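You operate a simulated robot arm through the tools that you are given. There is no shell and no other tool.

The job below is to be done with a simulated robot arm. You get a single attempt, and the scene is never put back.

JOB
Wax a patch on the chest lid with the orange cloth.
Fine: wax from the chest wax tin; its lid comes off for the job and goes back on; cloth back. A coat counts when it lies all over at full strength: go over it till it gets no stronger.
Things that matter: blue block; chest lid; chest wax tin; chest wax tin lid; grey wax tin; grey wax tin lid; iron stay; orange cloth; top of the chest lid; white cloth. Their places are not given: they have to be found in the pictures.

Only the result counts: the job must be done as asked and must still hold three seconds after the hand-in. Knocking over, shifting, dropping, spilling or breaking anything else fails it. Lids that push on must go on centred and level and be pressed home; caps that screw on are set level and turned clockwise until they are tight. Flat cloth is picked up by pressing the open fingertips on it (5 to 10 N) and closing them slowly along it; thin cloth reads only 2 to 8 mm in the jaws.

ROBOT AND FRAMES
A 7-joint arm with a two-finger parallel gripper, fixed in place. Base frame: the origin is at the foot of the arm, x ahead of it, y to its left, z up; the work surface is at about z = 50.4. Units: cm, degrees, N and s.
Its first joint turns from -166.0 to 166.0 degrees. Payload 3.43 kg.
Tool frame: the origin (TCP) lies between the finger pads and is the grasp point; the fingertips stand 3 cm ahead of it; z points along the fingers, y is the line along which they close. Largest opening 9.4 cm; finger width 2.8, thickness 1; the body of the gripper, 5 by 9.6 cm, starts 5.5 cm behind the TCP.
Orientation is told as [roll, pitch, yaw] about the base's x, y, z axes, in that order, counted from this pose: with the fingers straight down and closing along the base's y, the tool's x points along the base's -x, its y along +y and its z along -z.

CONTROLS
- The arm moves only by the tool step_arm. Its argument "series" is a list of rows, each a list of 2 entries, a list of its own where there are three numbers: the shift along the tool's x, y, z in cm, then the turn, a rotation vector about the tool's x, y, z in degrees. In form: [[[dx, dy, dz], [rx, ry, rz]], ...]. A call has 1 to 20 rows; each row is the pose to reach, as a shift and turn from the pose commanded when the call began, along the tool's axes at that moment. "gripper" is the finger opening in cm, from 0 to 9.4, set as the call begins (left out, the last holds). Rows are played at 5 a second. More than 5 cm and 8.6 degrees between two rows, or a gripper value outside its range, and nothing of the call is played. Where a pose cannot be reached the arm comes as near as it can. A force on the tool above 40 N (or 10 N above the force at the start of the call, whichever is more), or a blocked arm, ends the call early, and 0.2 s more pass. Each finger travels about 4.5 cm/s and halts on what it meets, pressing with about 24 N; the grip force reading is that of the motor and also rises with nothing between the fingers. The clock runs only during rows and for 0.2 s after the last one: add rows that repeat a pose to give the fingers time. The reply holds the time, the measured pose of the TCP, the force on the tool along the base axes, the opening and the grip force, in the units named above and with some noise, with the torque about the TCP (base axes, N m) and any sound that the robot's microphone picked up.
- Cameras (640 x 400 px; columns grow to the right, rows downward): "scene" is fixed at [4.87, 64.9, 108.79]; the picture's right is [-0.87, -0.50, 0.00], its down [-0.17, 0.30, -0.94] and it looks along [0.47, -0.81, -0.35] (base axes); focal length 321 px, centre (320, 200). "wrist" rides on the gripper at [7.6, 1.4, -10.2] in the tool frame; the picture's right is [-0.18, 0.98, 0.00], its down [-0.75, -0.14, -0.64] and it looks along [-0.63, -0.12, 0.77] (tool axes); focal length 243 px, centre (320, 200).
- grab_frame(camera): a new picture of that camera. The clock stands still meanwhile.
- raise_lower(by): slides the trunk up (or, below 0, down) by that many cm; the arm rides with it, the base frame stays. It gives what a move gives, with no picture.
- measure_at(camera, pixels): for up to 12 pixels [column, row] of the newest picture of that camera ("zoom" is the newest enlarged one), the place [x, y, z] in the base frame of the surface seen there, good to about 0.2 cm. The clock stands still meanwhile.
- inspect(camera, box): a new picture of the part [left, top, right, bottom] of that camera's present view, enlarged. The clock stands still meanwhile.
- finish_job(): hands the job in; it is judged then, once.

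Open the gripper and draw the arm clear of the work before you hand the job in, unless the task says otherwise.

The tools are called after "Emit:" as name(argument=value, ...) on one line, values as JSON. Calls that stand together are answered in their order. step_arm: Moves the arm, as the interface text tells. Its arguments: {"type":"object","properties":{"series":{"type":"array"},"gripper":{"type":"number"}},"required":["series"]} The other tools are called the same way: raise_lower (by) slides the trunk up or down; grab_frame (camera) takes a picture; measure_at (camera, pixels) gives the place of the surface under pixels of a picture; inspect (camera, box) takes an enlarged picture of a part of a camera's view; finish_job () hands the job in.

At the start:

```text
t: 0.0
position: [53.66, -44.34, 82.99]
ee_rot: [0.0, 0.0, -0.1]
contact_force: [-0.3, -0.6, -0.3]
moment: [0.03, 0.01, 0.0]
gripper_width: 9.4
grasp_force: 0.1
trunk travel left (down, up): [-17.5, 31.5]
```

scene: 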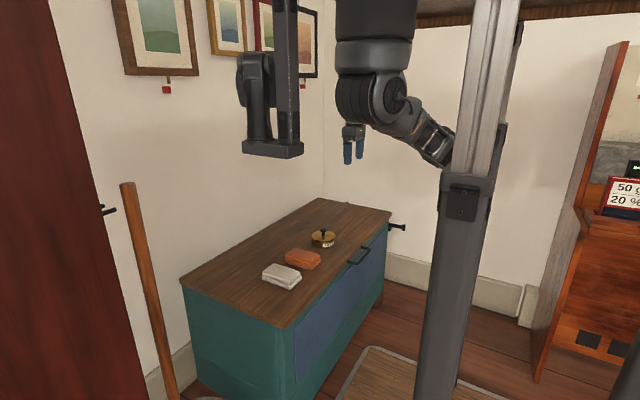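
wrist: 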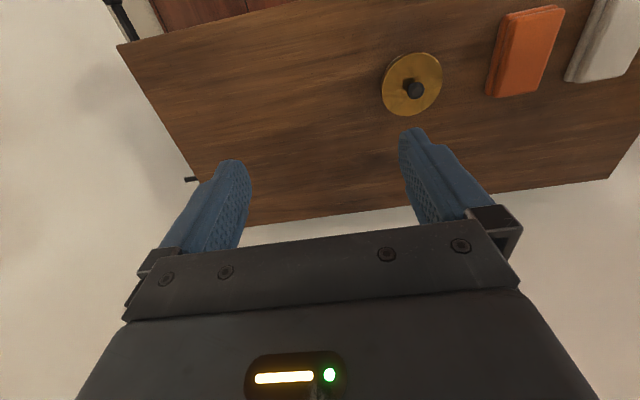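

The scene picture shows the chest with an orange cloth near (302,258), a white cloth near (282,275) and a brass tin near (322,238). I'll enlarge this area to see details before moving.

Emit:
inspect(camera="scene", box=[170, 180, 420, 340])

Emit:
inspect(camera="wrist", box=[100, 0, 640, 240])

```text
2.50 times, centred on (295, 260) of scene
```

zoom: 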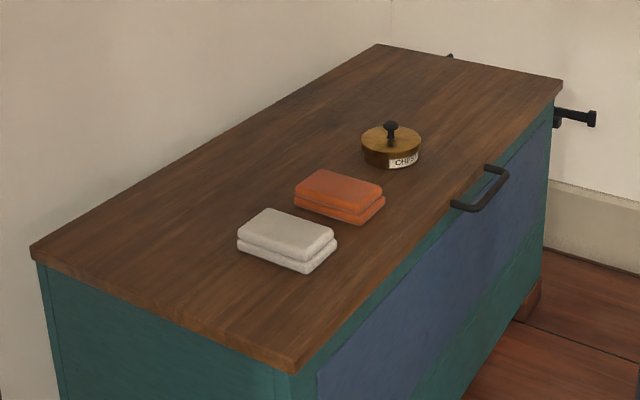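

```text
1.19 times, centred on (370, 120) of wrist
```

zoom: 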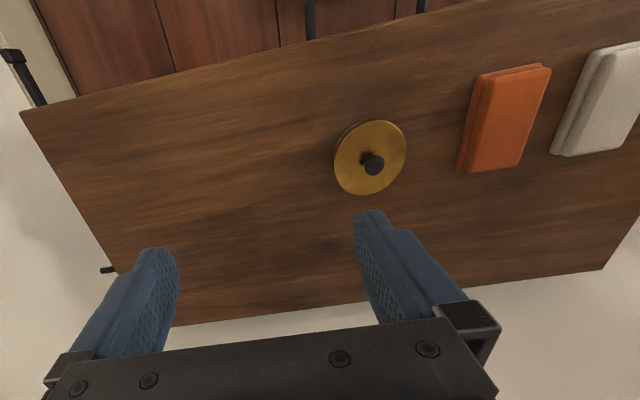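

Next I'll measure key points in a fresh scene picture: chest lid corners, tin, cloths, handle and the iron thing at (397,228).

Emit:
grab_frame(camera="scene")

Emit:
measure_at(camera="scene", pixels=[[184, 279], [284, 327], [390, 212], [319, 199], [322, 231], [323, 240], [300, 253], [282, 270], [359, 254], [402, 228], [290, 230], [355, 215]])

Emit:
inspect(camera="scene", box=[270, 215, 420, 309])

```text
taken
```

scene: 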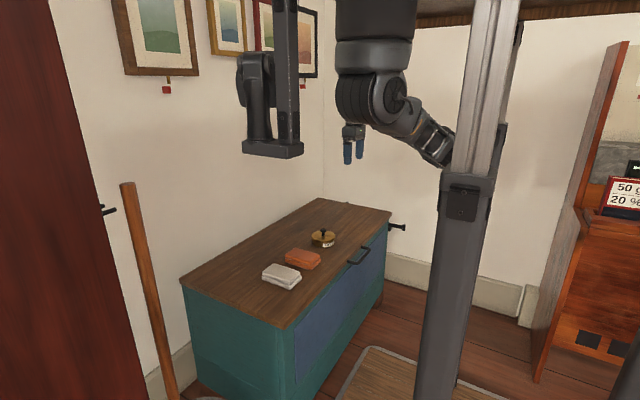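

```text
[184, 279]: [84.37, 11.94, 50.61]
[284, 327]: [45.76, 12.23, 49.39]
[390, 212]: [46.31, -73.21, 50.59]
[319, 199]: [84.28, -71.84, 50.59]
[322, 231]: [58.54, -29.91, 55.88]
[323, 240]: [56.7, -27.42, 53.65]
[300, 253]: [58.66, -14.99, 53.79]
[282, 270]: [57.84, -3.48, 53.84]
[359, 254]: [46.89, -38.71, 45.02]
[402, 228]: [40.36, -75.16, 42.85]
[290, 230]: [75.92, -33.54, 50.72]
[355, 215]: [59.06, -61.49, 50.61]
```

```text
4.26 times, centred on (345, 262) of scene
```

zoom: 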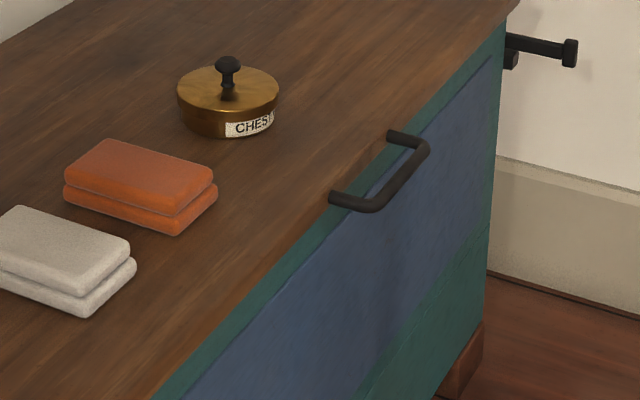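

The tin label reads "CHEST". Now I look for a visible marked or worn patch on the lid and for the unseen items, enlarging the lid's left and far parts and the rest of the room.

Emit:
inspect(camera="scene", box=[180, 195, 330, 289])

Emit:
inspect(camera="scene", box=[290, 190, 420, 271])

Emit:
inspect(camera="scene", box=[180, 260, 330, 354])

Emit:
inspect(camera="scene", box=[520, 40, 640, 380])

Emit:
inspect(camera="scene", box=[100, 0, 340, 180])

Emit:
inspect(camera="wrist", box=[100, 0, 400, 188])

```text
4.26 times, centred on (255, 242) of scene
```

zoom: 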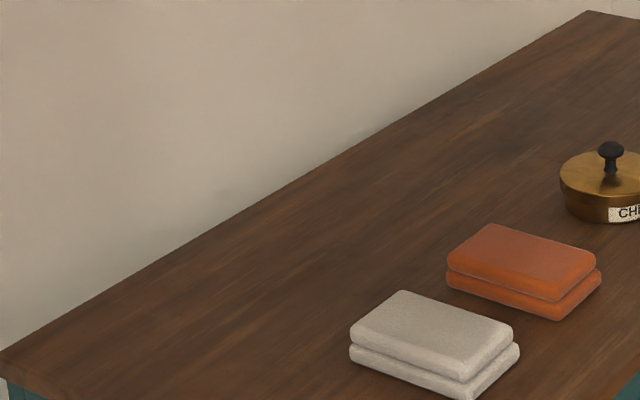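

```text
4.92 times, centred on (355, 230) of scene
```

zoom: 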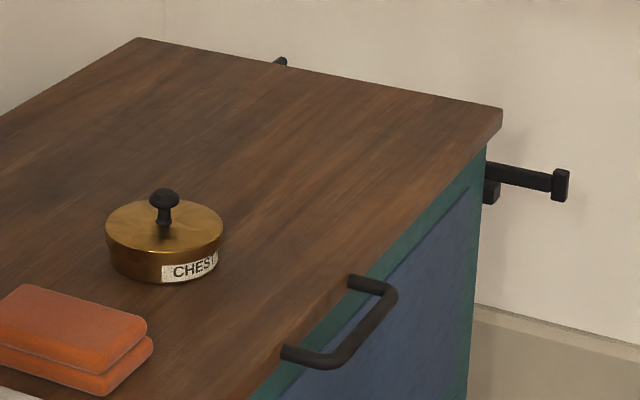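

```text
4.26 times, centred on (255, 307) of scene
```

zoom: 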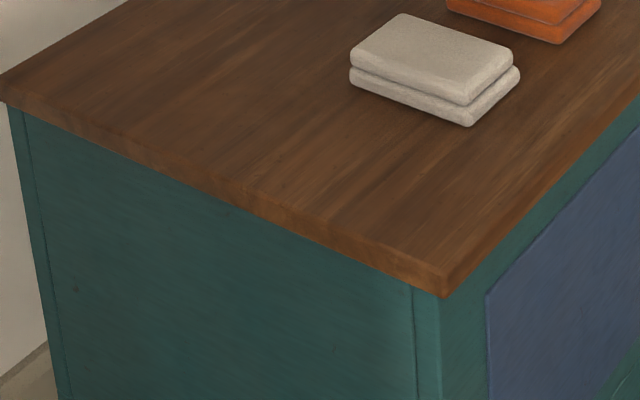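

```text
1.18 times, centred on (580, 210) of scene
```

zoom: 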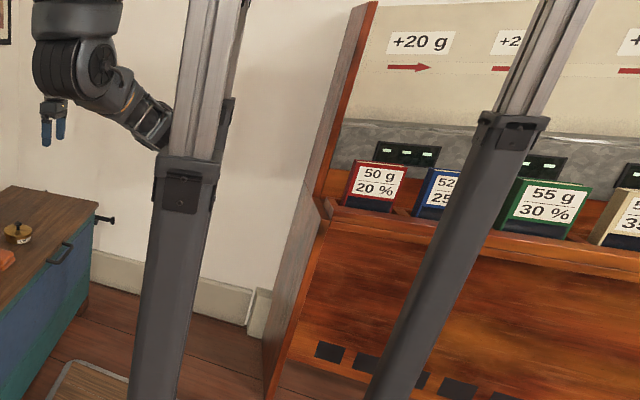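

```text
2.22 times, centred on (220, 90) of scene
```

zoom: 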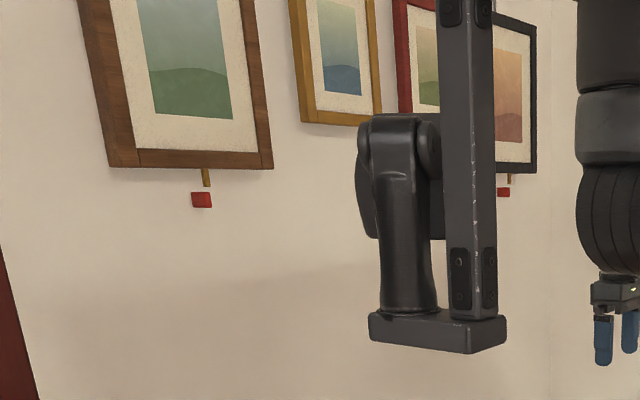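

```text
2.13 times, centred on (250, 94) of wrist
```

zoom: 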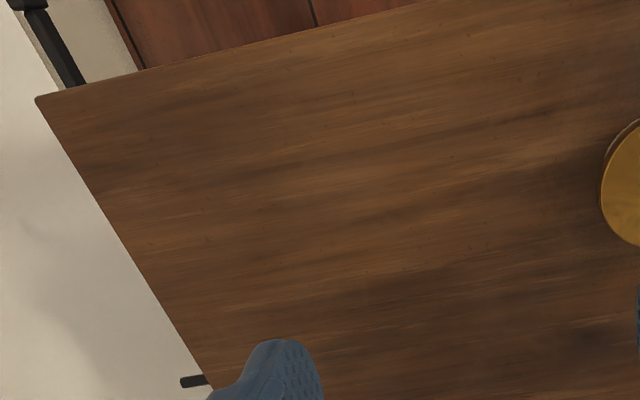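

No patch is marked on the lid in these views, and the blue block, grey tin and iron stay aren't clearly seen. I'll move the wrist camera back and left at height (z≈83, well clear of everything) to see the whole lid.

Emit:
step_arm(series=[[[1.7, 3, 0], [0, 0, 0]], [[3.4, 6, 0], [0, 0, 0]], [[5.1, 9, 0], [0, 0, 0]], [[6.8, 12, 0], [0, 0, 0]], [[8.5, 15, 0], [0, 0, 0]], [[10.2, 18, 0], [0, 0, 0]], [[11.9, 21, 0], [0, 0, 0]], [[13.6, 24, 0], [0, 0, 0]], [[13.6, 24, 0], [0, 0, 0]]])

Emit:
grab_frame(camera="wrist")

Emit:
grab_frame(camera="scene")

```text
t: 2.2
position: [45.96, -25.19, 82.19]
ee_rot: [-0.4, 0.4, 6.5]
contact_force: [0.5, 0.3, -0.7]
moment: [-0.02, 0.0, 0.01]
gripper_width: 9.38
grasp_force: 0.1
out of reach, approached as far as the arm can: row 7, 8, 9
trunk travel left (down, up): [-17.5, 31.5]
stopped in row 9: the arm was blocked; the commanded pose is now the measured one
```

```text
taken
```

wrist: 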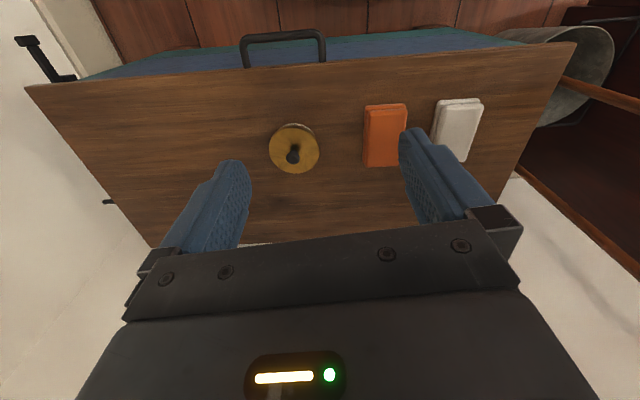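

```text
taken
```

scene: 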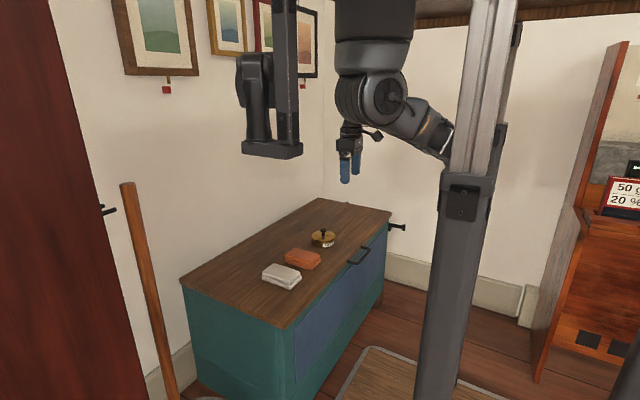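

The wrist picture shows the front handle at (285,45), the tin at (293,147), cloths at (385,135) and (458,128). I'll enlarge the wrist view for details of the lid surface and side bar.

Emit:
inspect(camera="wrist", box=[10, 10, 330, 210])

Emit:
inspect(camera="wrist", box=[320, 0, 640, 200])

Emit:
measure_at(camera="wrist", pixels=[[293, 160], [295, 135], [272, 150], [318, 148], [365, 106], [406, 104], [404, 164], [366, 165], [438, 101], [481, 101], [470, 161], [20, 40]])

```text
2.00 times, centred on (170, 110) of wrist
```

zoom: 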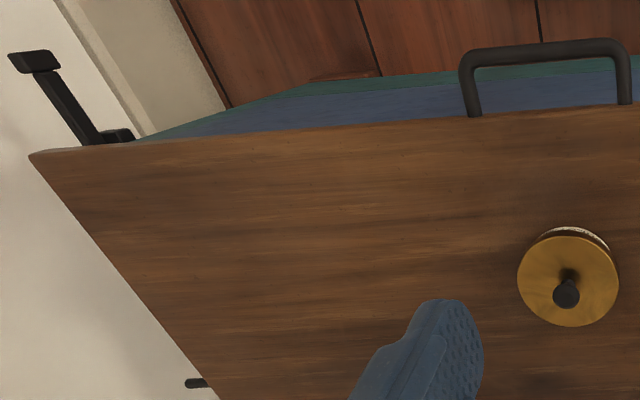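

```text
2.00 times, centred on (480, 100) of wrist
```

zoom: 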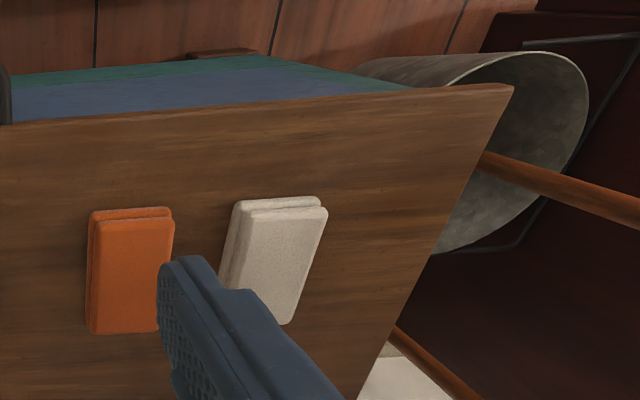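

```text
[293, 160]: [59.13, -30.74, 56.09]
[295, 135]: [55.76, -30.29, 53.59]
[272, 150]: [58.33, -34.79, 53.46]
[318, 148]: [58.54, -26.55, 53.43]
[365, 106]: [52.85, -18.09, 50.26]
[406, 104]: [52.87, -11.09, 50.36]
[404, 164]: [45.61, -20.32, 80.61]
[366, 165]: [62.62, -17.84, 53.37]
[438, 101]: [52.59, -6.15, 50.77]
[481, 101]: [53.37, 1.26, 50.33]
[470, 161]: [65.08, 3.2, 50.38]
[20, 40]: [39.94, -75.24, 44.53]
```

The arm stopped near its close-in limit with yaw 6.5°. I'll straighten the tool and come to about (50,-30,74) for a closer look at the tin and lid surface.

Emit:
step_arm(series=[[[-0.7, -1, 1.6], [-0.1, -0.1, 1.3]], [[-1.4, -2.1, 3.2], [-0.2, -0.2, 2.6]], [[-2.1, -3.1, 4.8], [-0.2, -0.2, 3.9]], [[-2.8, -4.2, 6.4], [-0.3, -0.3, 5.2]], [[-3.4, -5.2, 8], [-0.4, -0.4, 6.5]], [[-3.4, -5.2, 8], [-0.4, -0.4, 6.5]]])

Emit:
grab_frame(camera="wrist")

Emit:
inspect(camera="wrist", box=[220, 40, 540, 240])

```text
t: 3.6
position: [49.65, -30.1, 74.22]
ee_rot: [0.3, -0.1, -0.5]
contact_force: [-0.7, 0.2, -0.8]
moment: [0.01, 0.01, -0.01]
gripper_width: 9.39
grasp_force: 0.0
trunk travel left (down, up): [-17.5, 31.5]
```

```text
taken
```

wrist: 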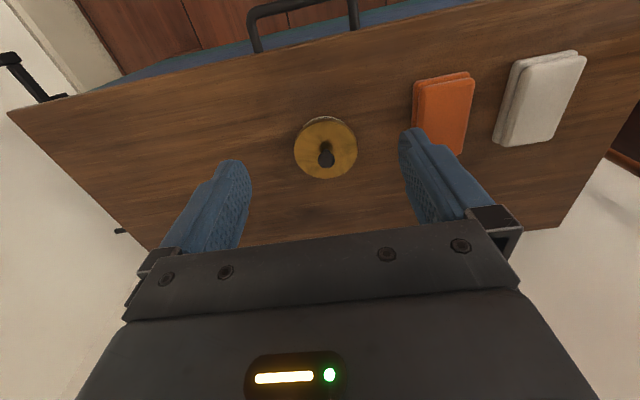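

```text
2.00 times, centred on (380, 140) of wrist
```

zoom: 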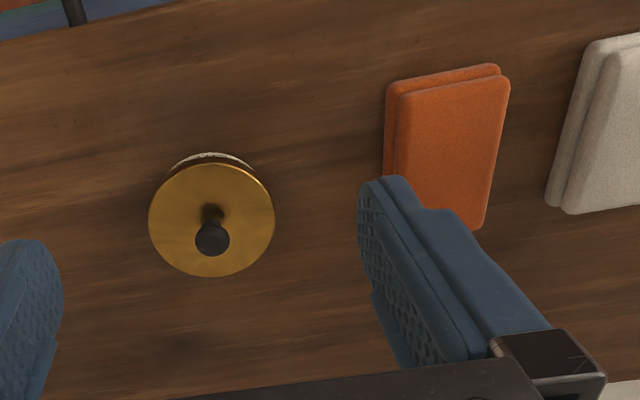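

The camera is now closer. I'll measure the tin knob, lid rim and both cloths' corners from this picture.

Emit:
measure_at(camera="wrist", pixels=[[326, 157], [326, 147], [297, 152], [356, 150], [323, 120], [328, 177], [415, 80], [475, 76], [460, 152], [414, 126], [445, 110], [540, 95]])

Emit:
inspect(camera="scene", box=[300, 220, 348, 250])

Emit:
measure_at(camera="zoom", pixels=[[300, 150], [320, 300], [200, 240], [450, 240], [310, 130], [310, 180]])

```text
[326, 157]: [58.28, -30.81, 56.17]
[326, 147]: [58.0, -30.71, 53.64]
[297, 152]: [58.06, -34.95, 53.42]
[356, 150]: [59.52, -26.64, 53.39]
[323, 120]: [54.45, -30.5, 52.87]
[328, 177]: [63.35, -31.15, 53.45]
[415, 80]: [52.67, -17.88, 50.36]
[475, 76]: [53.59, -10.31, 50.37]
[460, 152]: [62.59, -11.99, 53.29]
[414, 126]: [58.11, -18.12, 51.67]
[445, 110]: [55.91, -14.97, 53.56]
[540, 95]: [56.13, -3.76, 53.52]
```

```text
13.33 times, centred on (324, 235) of scene
```

zoom: 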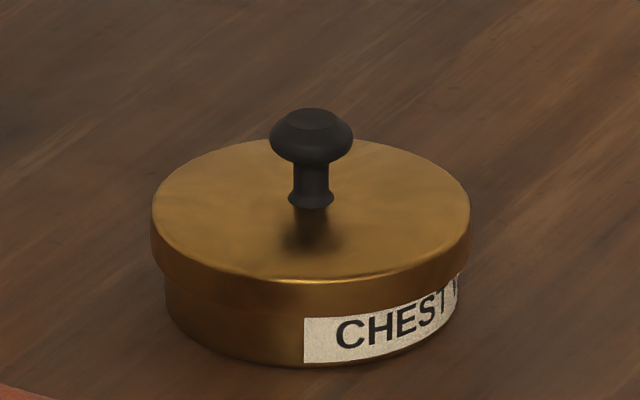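

```text
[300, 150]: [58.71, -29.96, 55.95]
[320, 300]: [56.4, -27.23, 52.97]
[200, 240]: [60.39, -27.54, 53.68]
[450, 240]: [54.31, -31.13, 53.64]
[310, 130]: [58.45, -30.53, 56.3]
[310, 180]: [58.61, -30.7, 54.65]
```

The tin has a slip-on lid (rim overlaps), knob at about (58.5,-30.7), knob top z≈56.2. Before touching it, I'll look closely at the right half of the lid for a marked patch by moving the camera over there.

Emit:
step_arm(series=[[[0, -4, 0], [0, 0, 0]], [[0, -8, 0], [0, 0, 0]], [[0, -12, 0], [0, 0, 0]], [[0, -16, 0], [0, 0, 0]], [[0, -20, 0], [0, 0, 0]], [[0, -24, 0], [0, 0, 0]], [[0, -24, 0], [0, 0, 0]]])

Emit:
grab_frame(camera="wrist")

Emit:
inspect(camera="wrist", box=[120, 20, 440, 220])

```text
t: 5.2
position: [49.31, -54.15, 74.22]
ee_rot: [0.2, -0.1, -0.5]
contact_force: [-0.1, -0.1, -1.1]
moment: [-0.02, -0.02, 0.02]
gripper_width: 9.38
grasp_force: 0.1
trunk travel left (down, up): [-17.5, 31.5]
```

```text
taken
```

wrist: 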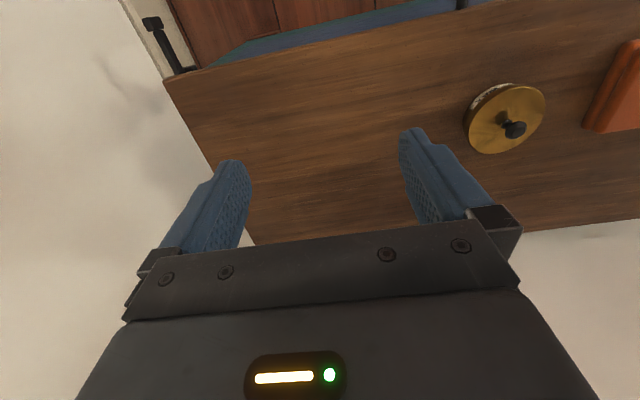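

```text
2.00 times, centred on (280, 120) of wrist
```

zoom: 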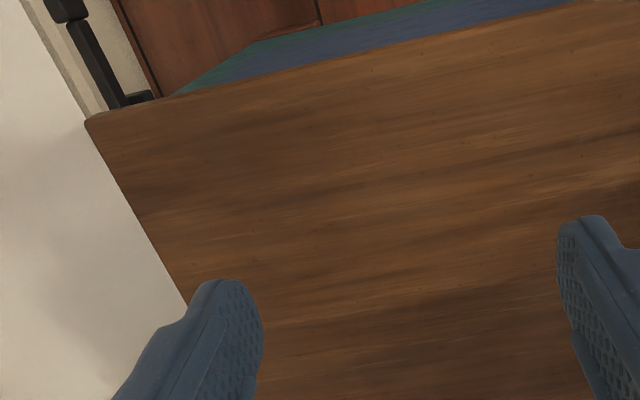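

No mark is visible anywhere on the lid, so the patch seems free to choose; I'll plan to use the open right-hand part. First the tin: I go above the knob at about (58.6,-30.8) with the gripper opened to 4.5 cm.

Emit:
step_arm(series=[[[-1.3, 3.3, 0.5], [0, 0, 0]], [[-2.6, 6.6, 1], [0, 0, 0]], [[-4, 10, 2], [0, 0, -0.2]], [[-5.3, 13.3, 3], [0, 0, -0.3]], [[-6.6, 16.6, 4.5], [0, 0, -0.4]], [[-8, 20, 6], [0, 0, -0.5]], [[-9.3, 23.35, 7.5], [0, 0, -0.5]], [[-9.3, 23.35, 7.5], [0, 0, -0.5]]], gripper=4.5)

Emit:
grab_frame(camera="wrist")

Emit:
grab_frame(camera="scene")

```text
t: 7.0
position: [58.76, -30.71, 66.83]
ee_rot: [0.2, -0.2, 0.1]
contact_force: [0.3, -0.2, 0.7]
moment: [-0.01, 0.03, -0.02]
gripper_width: 4.5
grasp_force: 0.0
trunk travel left (down, up): [-17.5, 31.5]
```

```text
taken
```

wrist: 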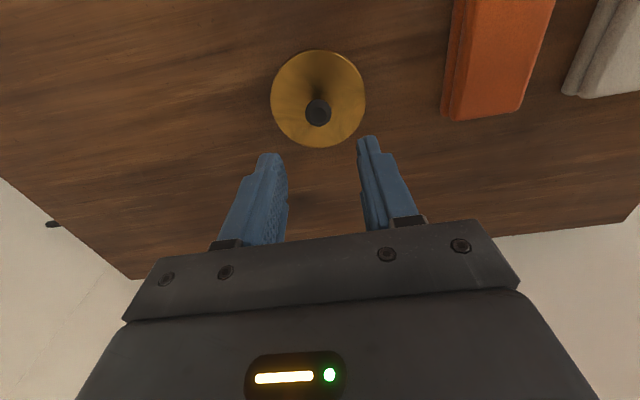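

```text
taken
```

scene: 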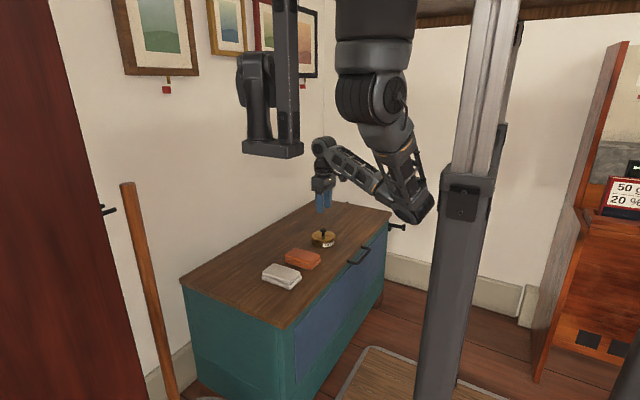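

Emit:
measure_at(camera="wrist", pixels=[[318, 114], [318, 108], [272, 98], [365, 98], [318, 52], [318, 146], [318, 90], [360, 75]])

```text
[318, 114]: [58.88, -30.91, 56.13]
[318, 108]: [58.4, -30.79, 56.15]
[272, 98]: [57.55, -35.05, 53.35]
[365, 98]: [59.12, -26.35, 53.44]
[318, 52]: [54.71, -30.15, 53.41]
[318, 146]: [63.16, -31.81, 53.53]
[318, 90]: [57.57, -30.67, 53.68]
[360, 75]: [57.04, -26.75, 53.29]
```

The TCP stands above the lid centre (≈58.8,-30.8; lid about 8.5 cm wide, top z≈53.45). I descend until fingertips are about 0.5 cm above the lid top, straddling the knob.

Emit:
step_arm(series=[[[0, 0, 2.5], [0, 0, 0]], [[0, 0, 5], [0, 0, 0]], [[0, 0, 7.5], [0, 0, 0]], [[0, 0, 9], [0, 0, 0]], [[0, 0, 9.8], [0, 0, 0]], [[0, 0, 9.8], [0, 0, 0]]])

Emit:
inspect(camera="scene", box=[290, 200, 360, 260])

Emit:
grab_frame(camera="wrist")

```text
t: 8.4
position: [58.76, -30.66, 57.05]
ee_rot: [0.2, -0.1, -0.1]
contact_force: [-0.2, 0.0, -1.1]
moment: [-0.03, -0.01, 0.01]
gripper_width: 4.5
grasp_force: 0.1
trunk travel left (down, up): [-17.5, 31.5]
```

```text
6.67 times, centred on (325, 230) of scene
```

zoom: 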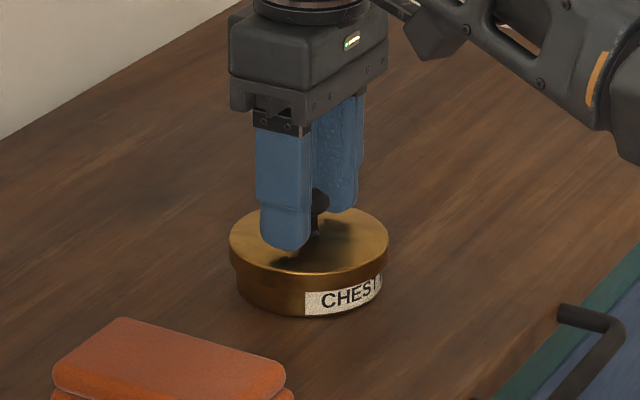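

```text
taken
```

wrist: 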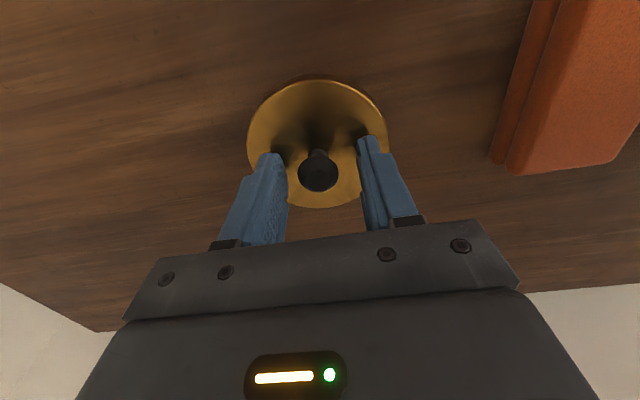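

The fingers straddle the knob without touching the lid (force ≈ -1 N). I now close on the knob, holding position.

Emit:
step_arm(series=[[[0, 0, 0], [0, 0, 0]], [[0, 0, 0], [0, 0, 0]], [[0, 0, 0], [0, 0, 0]], [[0, 0, 0], [0, 0, 0]], [[0, 0, 0], [0, 0, 0]], [[0, 0, 0], [0, 0, 0]]], gripper=0.5)

```text
t: 9.8
position: [58.91, -30.85, 57.03]
ee_rot: [0.1, -0.1, 0.1]
contact_force: [1.2, 0.3, -0.2]
moment: [-0.01, 0.0, 0.02]
gripper_width: 2.26
grasp_force: 23.7
trunk travel left (down, up): [-17.5, 31.5]
```

The knob is gripped (2.26 cm, 23.7 N). I lift slowly by 1 cm and read the force to see how the lid comes off.

Emit:
step_arm(series=[[[0, 0, -0.1], [0, 0, 0]], [[0, 0, -0.2], [0, 0, 0]], [[0, 0, -0.3], [0, 0, 0]], [[0, 0, -0.4], [0, 0, 0]], [[0, 0, -0.5], [0, 0, 0]]])

Emit:
inspect(camera="scene", box=[290, 200, 360, 260])

```text
t: 11.0
position: [58.66, -30.77, 57.57]
ee_rot: [0.2, -0.1, 0.1]
contact_force: [-0.8, -1.1, -0.5]
moment: [-0.03, -0.03, -0.02]
gripper_width: 2.28
grasp_force: 24.3
trunk travel left (down, up): [-17.5, 31.5]
```

```text
6.67 times, centred on (325, 230) of scene
```

zoom: 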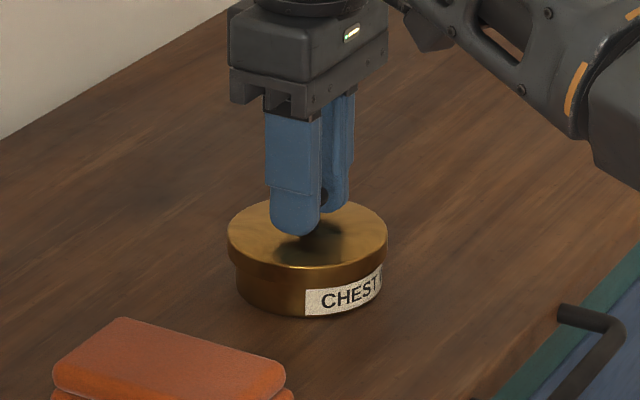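

The lid has risen about 0.5 cm while the tin stayed, with hardly any force. I lift further by 4 cm.

Emit:
step_arm(series=[[[0, 0, -0.3], [0, 0, 0]], [[0, 0, -0.6], [0, 0, 0]], [[0, 0, -1], [0, 0, 0]], [[0, 0, -2], [0, 0, 0]], [[0, 0, -3], [0, 0, 0]], [[0, 0, -4], [0, 0, 0]], [[0, 0, -4], [0, 0, 0]]])

Emit:
inspect(camera="scene", box=[290, 200, 360, 260])

Emit:
grab_frame(camera="wrist")

```text
t: 12.6
position: [58.81, -30.76, 61.55]
ee_rot: [0.1, -0.1, 0.0]
contact_force: [-0.3, 0.2, -0.9]
moment: [0.01, 0.03, -0.01]
gripper_width: 2.26
grasp_force: 23.7
trunk travel left (down, up): [-17.5, 31.5]
```

```text
6.67 times, centred on (325, 230) of scene
```

zoom: 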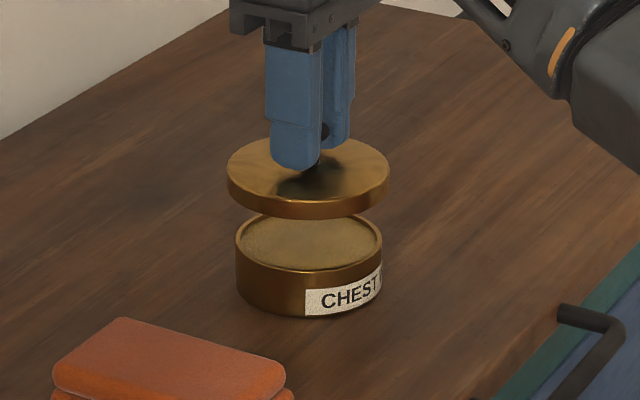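

```text
taken
```

wrist: 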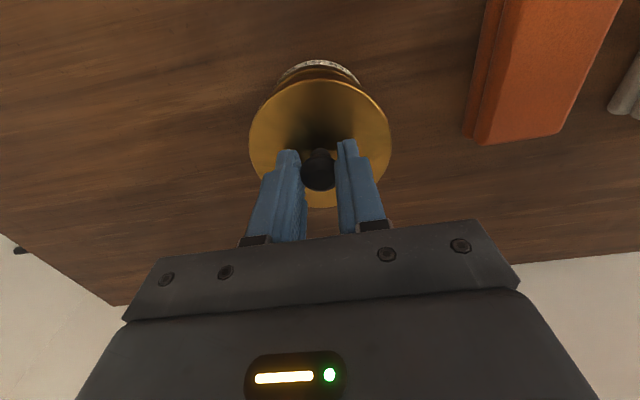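

The lid is free of the tin; the wax surface lies just below the rim. I carry the lid at this height to a free spot behind, around (75,-26), then come down to just above the surface.

Emit:
step_arm(series=[[[-2.7, 0.8, 0], [0, 0, 0]], [[-5.4, 1.6, 0], [0, 0, 0]], [[-8.1, 2.4, 0], [0, 0, 0]], [[-10.8, 3.2, 0], [0, 0, 0]], [[-13.5, 4, 0], [0, 0, 0]], [[-16.2, 4.8, 0], [0, 0, 0]], [[-16.2, 4.8, 2], [0, 0, 0]], [[-16.2, 4.8, 4], [0, 0, 0]], [[-16.2, 4.8, 5.6], [0, 0, 0]], [[-16.2, 4.8, 5.6], [0, 0, 0]]])

Emit:
inspect(camera="scene", box=[240, 190, 360, 265])

```text
t: 14.8
position: [75.02, -26.0, 56.02]
ee_rot: [0.2, 0.0, 0.0]
contact_force: [0.0, -0.1, -1.1]
moment: [0.01, 0.0, 0.0]
gripper_width: 2.27
grasp_force: 24.2
trunk travel left (down, up): [-17.5, 31.5]
```

```text
5.33 times, centred on (300, 228) of scene
```

zoom: 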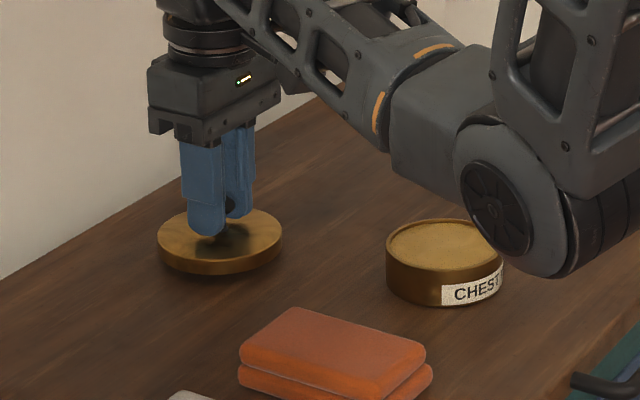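

The lid hovers just above the surface, but the arm's elbow is near the tin in the picture at zoom (530,265). I'll check the elbow height there before going on.

Emit:
measure_at(camera="zoom", pixels=[[530, 270], [480, 220], [410, 170], [220, 275], [270, 255], [580, 260]])

```text
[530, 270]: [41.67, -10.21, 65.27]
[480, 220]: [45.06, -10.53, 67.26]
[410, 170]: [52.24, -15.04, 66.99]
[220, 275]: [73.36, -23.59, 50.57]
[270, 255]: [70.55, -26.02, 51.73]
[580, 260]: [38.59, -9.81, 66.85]
```

The elbow hangs at z≈65, clear of everything. I lower the lid in small steps to find contact.

Emit:
step_arm(series=[[[0, 0, 0.15], [0, 0, 0]], [[0, 0, 0.3], [0, 0, 0]], [[0, 0, 0.45], [0, 0, 0]], [[0, 0, 0.55], [0, 0, 0]]])

Emit:
inspect(camera="scene", box=[250, 200, 330, 250])

```text
t: 15.8
position: [75.14, -25.98, 55.41]
ee_rot: [0.3, -0.1, 0.1]
contact_force: [0.0, 0.2, -1.3]
moment: [-0.03, 0.0, 0.05]
gripper_width: 2.27
grasp_force: 24.0
trunk travel left (down, up): [-17.5, 31.5]
```

```text
8.00 times, centred on (290, 225) of scene
```

zoom: 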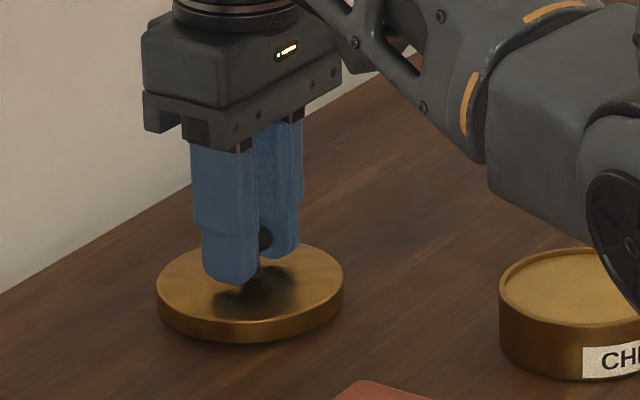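

No contact yet (force ≈ -1.3 N), the lid is a few mm from the surface. I continue in 0.1 cm steps.

Emit:
step_arm(series=[[[0, 0, 0.08], [0, 0, 0]], [[0, 0, 0.16], [0, 0, 0]], [[0, 0, 0.24], [0, 0, 0]]])

```text
t: 16.6
position: [74.99, -25.95, 55.11]
ee_rot: [0.3, 0.0, 0.0]
contact_force: [0.5, -0.2, -1.7]
moment: [-0.02, 0.03, -0.01]
gripper_width: 2.26
grasp_force: 24.1
trunk travel left (down, up): [-17.5, 31.5]
```

Emit:
step_arm(series=[[[0, 0, 0.08], [0, 0, 0]], [[0, 0, 0.15], [0, 0, 0]], [[0, 0, 0.15], [0, 0, 0]]])

Emit:
inspect(camera="scene", box=[260, 215, 308, 245])

```text
t: 17.4
position: [75.09, -25.97, 55.21]
ee_rot: [0.0, -0.2, 0.0]
contact_force: [-2.5, 2.3, 13.2]
moment: [-0.03, 0.26, -0.02]
gripper_width: 2.27
grasp_force: 23.8
trunk travel left (down, up): [-17.5, 31.5]
```

```text
13.33 times, centred on (284, 230) of scene
```

zoom: 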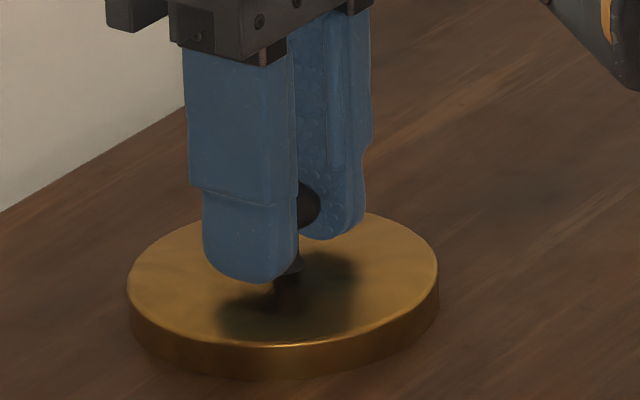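

The lid rests on the surface (13 N up-force). I ease off slightly and open the gripper, then rise.

Emit:
step_arm(series=[[[0, 0, -0.12], [0, 0, 0]], [[0, 0, -0.12], [0, 0, 0]]])

Emit:
step_arm(series=[[[0, 0, 0], [0, 0, 0]], [[0, 0, 0], [0, 0, 0]], [[0, 0, 0], [0, 0, 0]], [[0, 0, -1], [0, 0, 0]], [[0, 0, -2.5], [0, 0, 0]], [[0, 0, -5], [0, 0, 0]], [[0, 0, -8], [0, 0, 0]], [[0, 0, -8], [0, 0, 0]]], gripper=5)

Emit:
inspect(camera="scene", box=[240, 200, 360, 275])

Emit:
grab_frame(camera="wrist")

```text
t: 18.0
position: [75.07, -25.87, 55.16]
ee_rot: [0.2, -0.2, 0.0]
contact_force: [1.6, -1.2, 3.5]
moment: [-0.04, -0.26, -0.01]
gripper_width: 2.28
grasp_force: 24.1
trunk travel left (down, up): [-17.5, 31.5]
```

```text
t: 19.8
position: [74.97, -26.05, 63.21]
ee_rot: [0.2, -0.1, -0.1]
contact_force: [-0.1, 0.5, 0.0]
moment: [-0.06, 0.03, -0.01]
gripper_width: 5.0
grasp_force: 0.0
trunk travel left (down, up): [-17.5, 31.5]
```

```text
5.33 times, centred on (300, 238) of scene
```

zoom: 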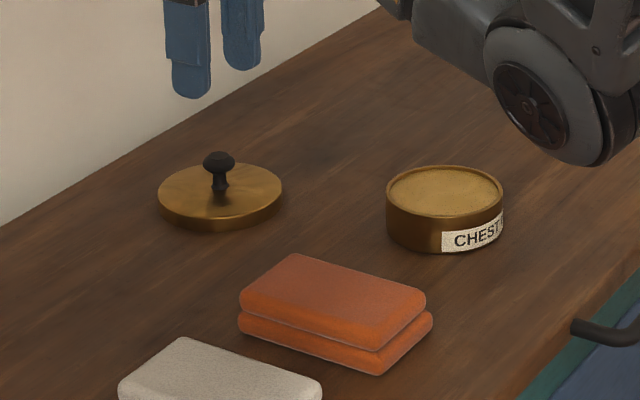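

```text
taken
```

wrist: 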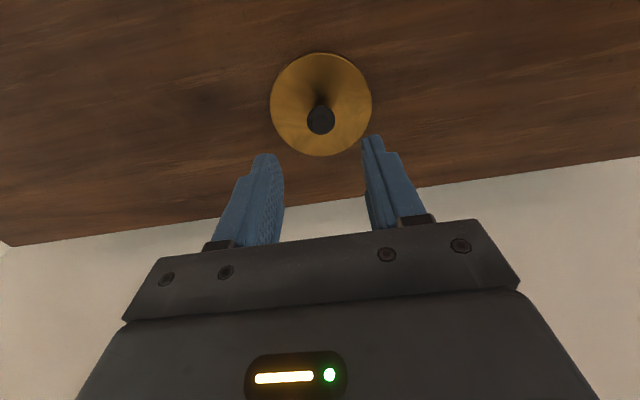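

The lid stands flat at about (75,-26). I measure the wax surface, the tin rim, and the orange cloth's edges in the zoomed scene picture.

Emit:
inspect(camera="scene", box=[280, 220, 344, 275])

Emit:
measure_at(camera="zoom", pixels=[[428, 130], [428, 215], [340, 160], [512, 165], [425, 155], [425, 105], [140, 220], [270, 285], [135, 240], [55, 265], [250, 335], [60, 300]])

```text
7.27 times, centred on (312, 248) of scene
```

zoom: 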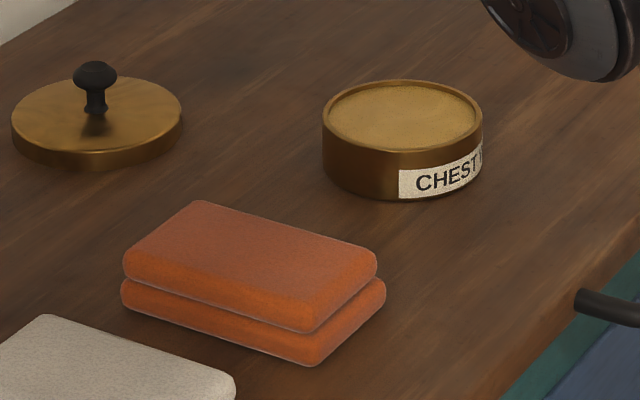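

```text
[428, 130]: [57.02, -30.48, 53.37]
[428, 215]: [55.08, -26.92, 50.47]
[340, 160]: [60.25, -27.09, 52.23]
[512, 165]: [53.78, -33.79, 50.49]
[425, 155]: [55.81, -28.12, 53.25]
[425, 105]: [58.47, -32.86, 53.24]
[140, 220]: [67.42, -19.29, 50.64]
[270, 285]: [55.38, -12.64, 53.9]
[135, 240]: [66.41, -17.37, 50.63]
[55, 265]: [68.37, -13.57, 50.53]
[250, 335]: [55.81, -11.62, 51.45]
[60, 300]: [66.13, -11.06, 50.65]
```

Wax surface z≈53.3, rim about the same; the orange cloth top is z≈53.9 and it spans roughly x 52.8–62.7, y -18 to -11. I move over the cloth with the gripper fully open, staying high.

Emit:
step_arm(series=[[[2.9, 1.9, -1], [0, 0, 0]], [[5.8, 3.8, -2], [0, 0, 0]], [[8.7, 5.7, -2], [0, 0, 0]], [[11.5, 7.6, -2], [0, 0, 0]], [[14.4, 9.6, -2], [0, 0, 0]], [[17.2, 11.5, -1], [0, 0, 0]], [[17.2, 11.5, 0], [0, 0, 0]], [[17.2, 11.5, 0], [0, 0, 0]]], gripper=9.4)

Emit:
grab_frame(camera="wrist")

Emit:
grab_frame(camera="scene")

```text
t: 21.6
position: [57.78, -14.65, 63.22]
ee_rot: [0.2, -0.1, 0.0]
contact_force: [0.3, 0.2, 0.3]
moment: [0.02, 0.0, -0.02]
gripper_width: 9.41
grasp_force: 0.0
trunk travel left (down, up): [-17.5, 31.5]
```

```text
taken
```

wrist: 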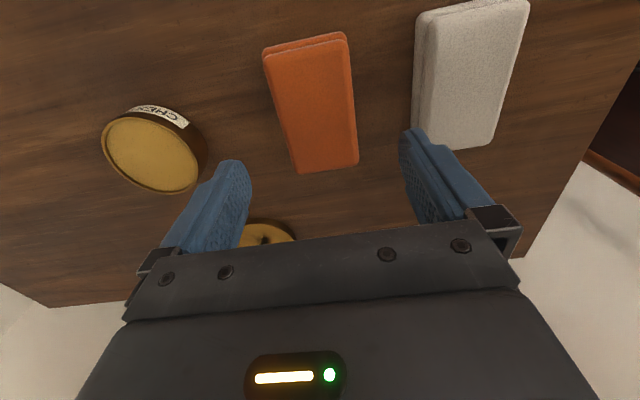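

```text
taken
```

scene: 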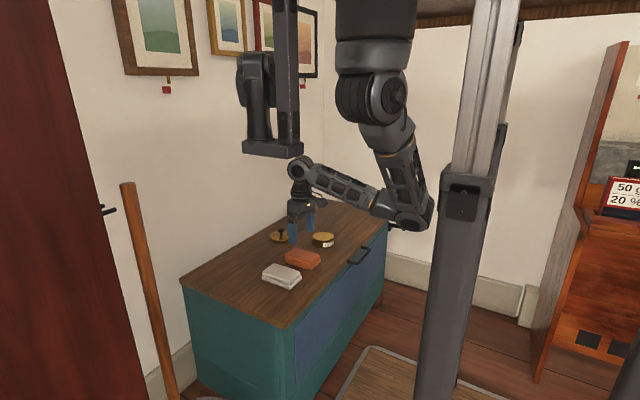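

I measure the cloth's corners and edges from this closer wrist picture to get its centre and heading.

Emit:
measure_at(camera="wrist", pixels=[[272, 62], [345, 45], [299, 168], [354, 160], [285, 120], [354, 110], [310, 110], [266, 50], [340, 34], [430, 40], [420, 100], [492, 140]])

Emit:
inspect(camera="wrist", box=[240, 20, 400, 190])

```text
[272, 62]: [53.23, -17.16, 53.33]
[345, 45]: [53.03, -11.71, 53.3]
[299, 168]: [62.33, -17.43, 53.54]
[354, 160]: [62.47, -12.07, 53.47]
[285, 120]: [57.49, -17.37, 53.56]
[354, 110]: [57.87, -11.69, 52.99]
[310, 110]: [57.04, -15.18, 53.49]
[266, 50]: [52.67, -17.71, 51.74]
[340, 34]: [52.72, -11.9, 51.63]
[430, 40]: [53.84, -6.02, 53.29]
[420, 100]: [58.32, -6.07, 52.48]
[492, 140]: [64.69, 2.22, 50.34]
```

```text
2.35 times, centred on (320, 105) of wrist
```

zoom: 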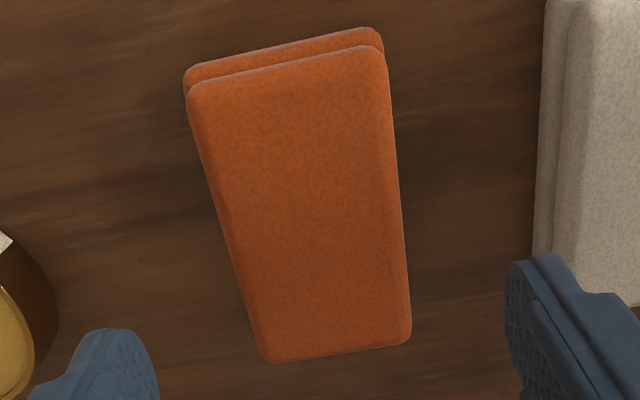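

The cloth is about 10 × 6 cm, centred near (57.7,-14.6) and aligned with the axes. I descend part way to z≈58 and check arm clearance in the scene picture.

Emit:
step_arm(series=[[[0, 0, 1.3], [0, 0, 0]], [[0, 0, 2.6], [0, 0, 0]], [[0, 0, 3.9], [0, 0, 0]], [[0, 0, 5.2], [0, 0, 0]], [[0, 0, 5.2], [0, 0, 0]]])

Emit:
inspect(camera="scene", box=[250, 160, 450, 300])

Emit:
measure_at(camera="zoom", pixels=[[540, 225], [480, 215], [430, 200], [350, 160]])

```text
t: 22.8
position: [57.92, -14.55, 57.96]
ee_rot: [0.1, 0.0, -0.1]
contact_force: [0.2, -0.3, -0.1]
moment: [0.03, 0.01, 0.0]
gripper_width: 9.4
grasp_force: 0.0
trunk travel left (down, up): [-17.5, 31.5]
```

```text
2.86 times, centred on (350, 230) of scene
```

zoom: 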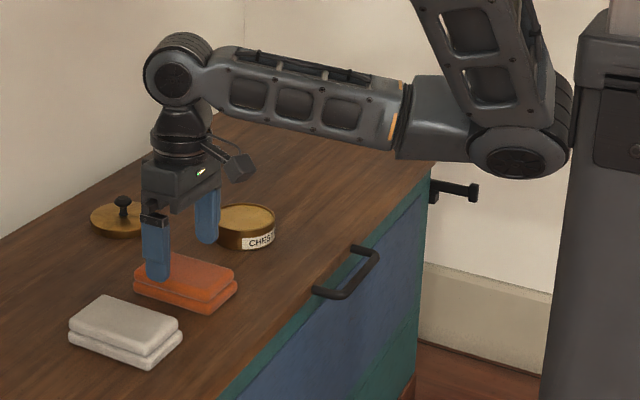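

```text
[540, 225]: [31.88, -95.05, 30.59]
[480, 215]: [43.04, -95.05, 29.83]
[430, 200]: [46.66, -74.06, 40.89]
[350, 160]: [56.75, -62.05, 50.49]
```

The forearm is well clear. I go down to TCP z≈54.7 (fingertips ≈51.7, leaving about 1.3 cm of cloth below them), then close slowly.

Emit:
step_arm(series=[[[0.1, 0, 1], [0, 0, 0]], [[0.1, 0, 2], [0, 0, 0]], [[0.1, 0, 3.2], [0, 0, 0]], [[0.1, 0, 3.2], [0, 0, 0]]])

Emit:
step_arm(series=[[[0, 0, 0], [0, 0, 0]], [[0, 0, 0], [0, 0, 0]], [[0, 0, 0], [0, 0, 0]]], gripper=6.6)

Emit:
grab_frame(camera="wrist")

Emit:
inspect(camera="scene", box=[270, 220, 350, 275])

```text
t: 23.8
position: [57.76, -14.38, 54.76]
ee_rot: [0.2, -0.1, -0.1]
contact_force: [-0.6, 1.2, 1.2]
moment: [0.0, -0.04, -0.01]
gripper_width: 9.41
grasp_force: 0.0
trunk travel left (down, up): [-17.5, 31.5]
```

```text
t: 24.6
position: [57.68, -14.46, 54.63]
ee_rot: [0.1, -0.1, 0.0]
contact_force: [0.0, 0.3, 0.2]
moment: [-0.02, 0.03, -0.01]
gripper_width: 6.69
grasp_force: 23.6
trunk travel left (down, up): [-17.5, 31.5]
```

```text
taken
```

wrist: 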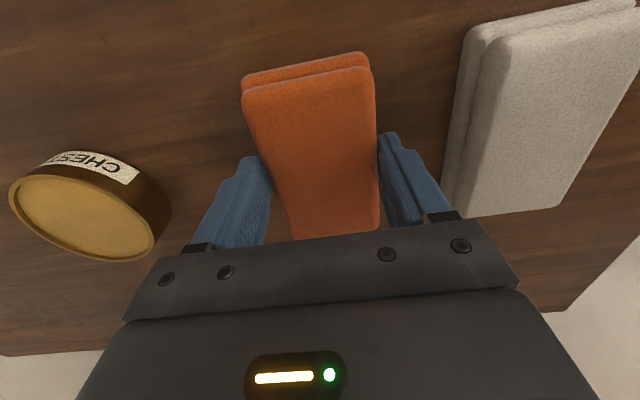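

```text
7.27 times, centred on (310, 248) of scene
```

zoom: 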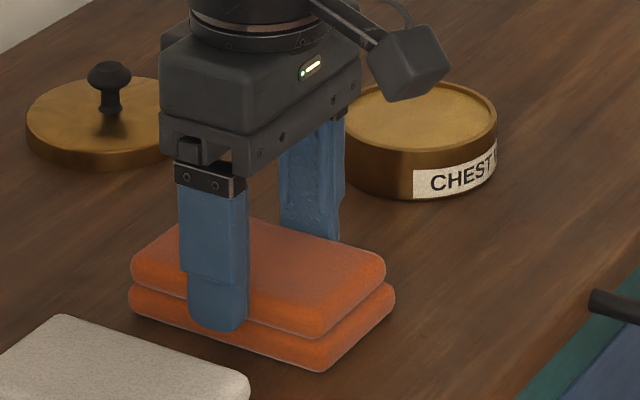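

The fingers halted on the cloth at 6.69 cm with 23.6 N. I command a tighter opening to hold firmly, then lift 3 cm.

Emit:
step_arm(series=[[[0, 0, 0], [0, 0, 0]], [[0, 0, 0], [0, 0, 0]], [[0, 0, 0], [0, 0, 0]]], gripper=5)

Emit:
step_arm(series=[[[0, 0, -0.5], [0, 0, 0]], [[0, 0, -1.5], [0, 0, 0]], [[0, 0, -3], [0, 0, 0]], [[0, 0, -5], [0, 0, 0]], [[0, 0, -5], [0, 0, 0]]])

Emit:
inspect(camera="scene", box=[270, 200, 360, 262])

Emit:
grab_frame(camera="wrist")

```text
t: 25.4
position: [57.67, -14.47, 54.74]
ee_rot: [0.2, 0.0, 0.1]
contact_force: [-0.7, 0.0, -0.1]
moment: [0.03, -0.03, 0.0]
gripper_width: 6.7
grasp_force: 24.1
trunk travel left (down, up): [-17.5, 31.5]
```

```text
t: 26.6
position: [57.8, -14.51, 59.85]
ee_rot: [0.1, -0.2, 0.0]
contact_force: [-0.1, 0.1, -0.8]
moment: [0.0, 0.02, -0.01]
gripper_width: 6.69
grasp_force: 24.6
trunk travel left (down, up): [-17.5, 31.5]
```

```text
6.45 times, centred on (315, 231) of scene
```

zoom: 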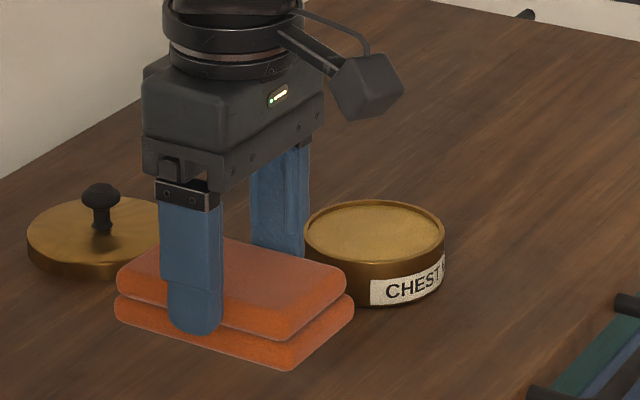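

```text
taken
```

wrist: 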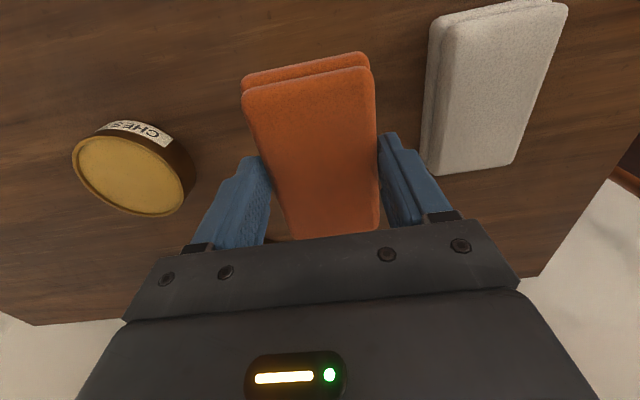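

The cloth is held and lifted as one pad. I look closely at the tin's rim and wax depth from the wrist camera before dabbing.

Emit:
inspect(camera="wrist", box=[60, 100, 220, 225])

Emit:
measure_at(camera="zoom", pixels=[[270, 290], [150, 230], [200, 350], [380, 350], [330, 430], [120, 170], [380, 420], [75, 160], [90, 250], [450, 440]])

```text
3.20 times, centred on (140, 162) of wrist
```

zoom: 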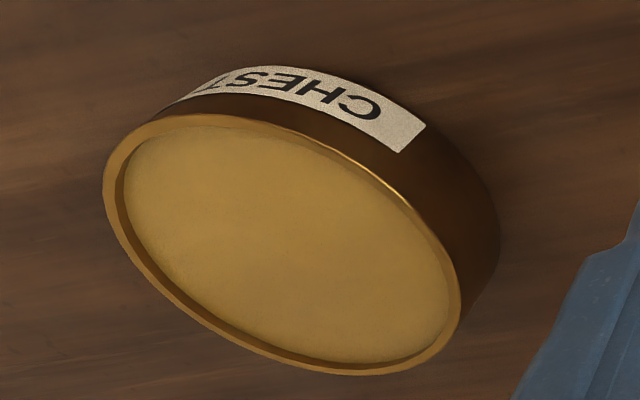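

```text
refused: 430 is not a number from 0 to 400
```

Emit:
measure_at(camera="zoom", pixels=[[280, 240], [150, 190], [200, 280], [400, 330], [110, 180], [457, 310], [300, 140], [280, 362], [115, 215], [230, 118], [380, 371]])

```text
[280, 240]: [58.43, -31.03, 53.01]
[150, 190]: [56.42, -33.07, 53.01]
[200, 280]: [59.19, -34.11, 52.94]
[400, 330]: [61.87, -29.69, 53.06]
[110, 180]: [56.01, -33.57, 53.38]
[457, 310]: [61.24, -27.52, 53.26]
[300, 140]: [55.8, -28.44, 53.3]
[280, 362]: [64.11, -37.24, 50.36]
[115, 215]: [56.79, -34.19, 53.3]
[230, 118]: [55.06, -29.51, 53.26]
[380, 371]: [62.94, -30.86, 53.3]
```

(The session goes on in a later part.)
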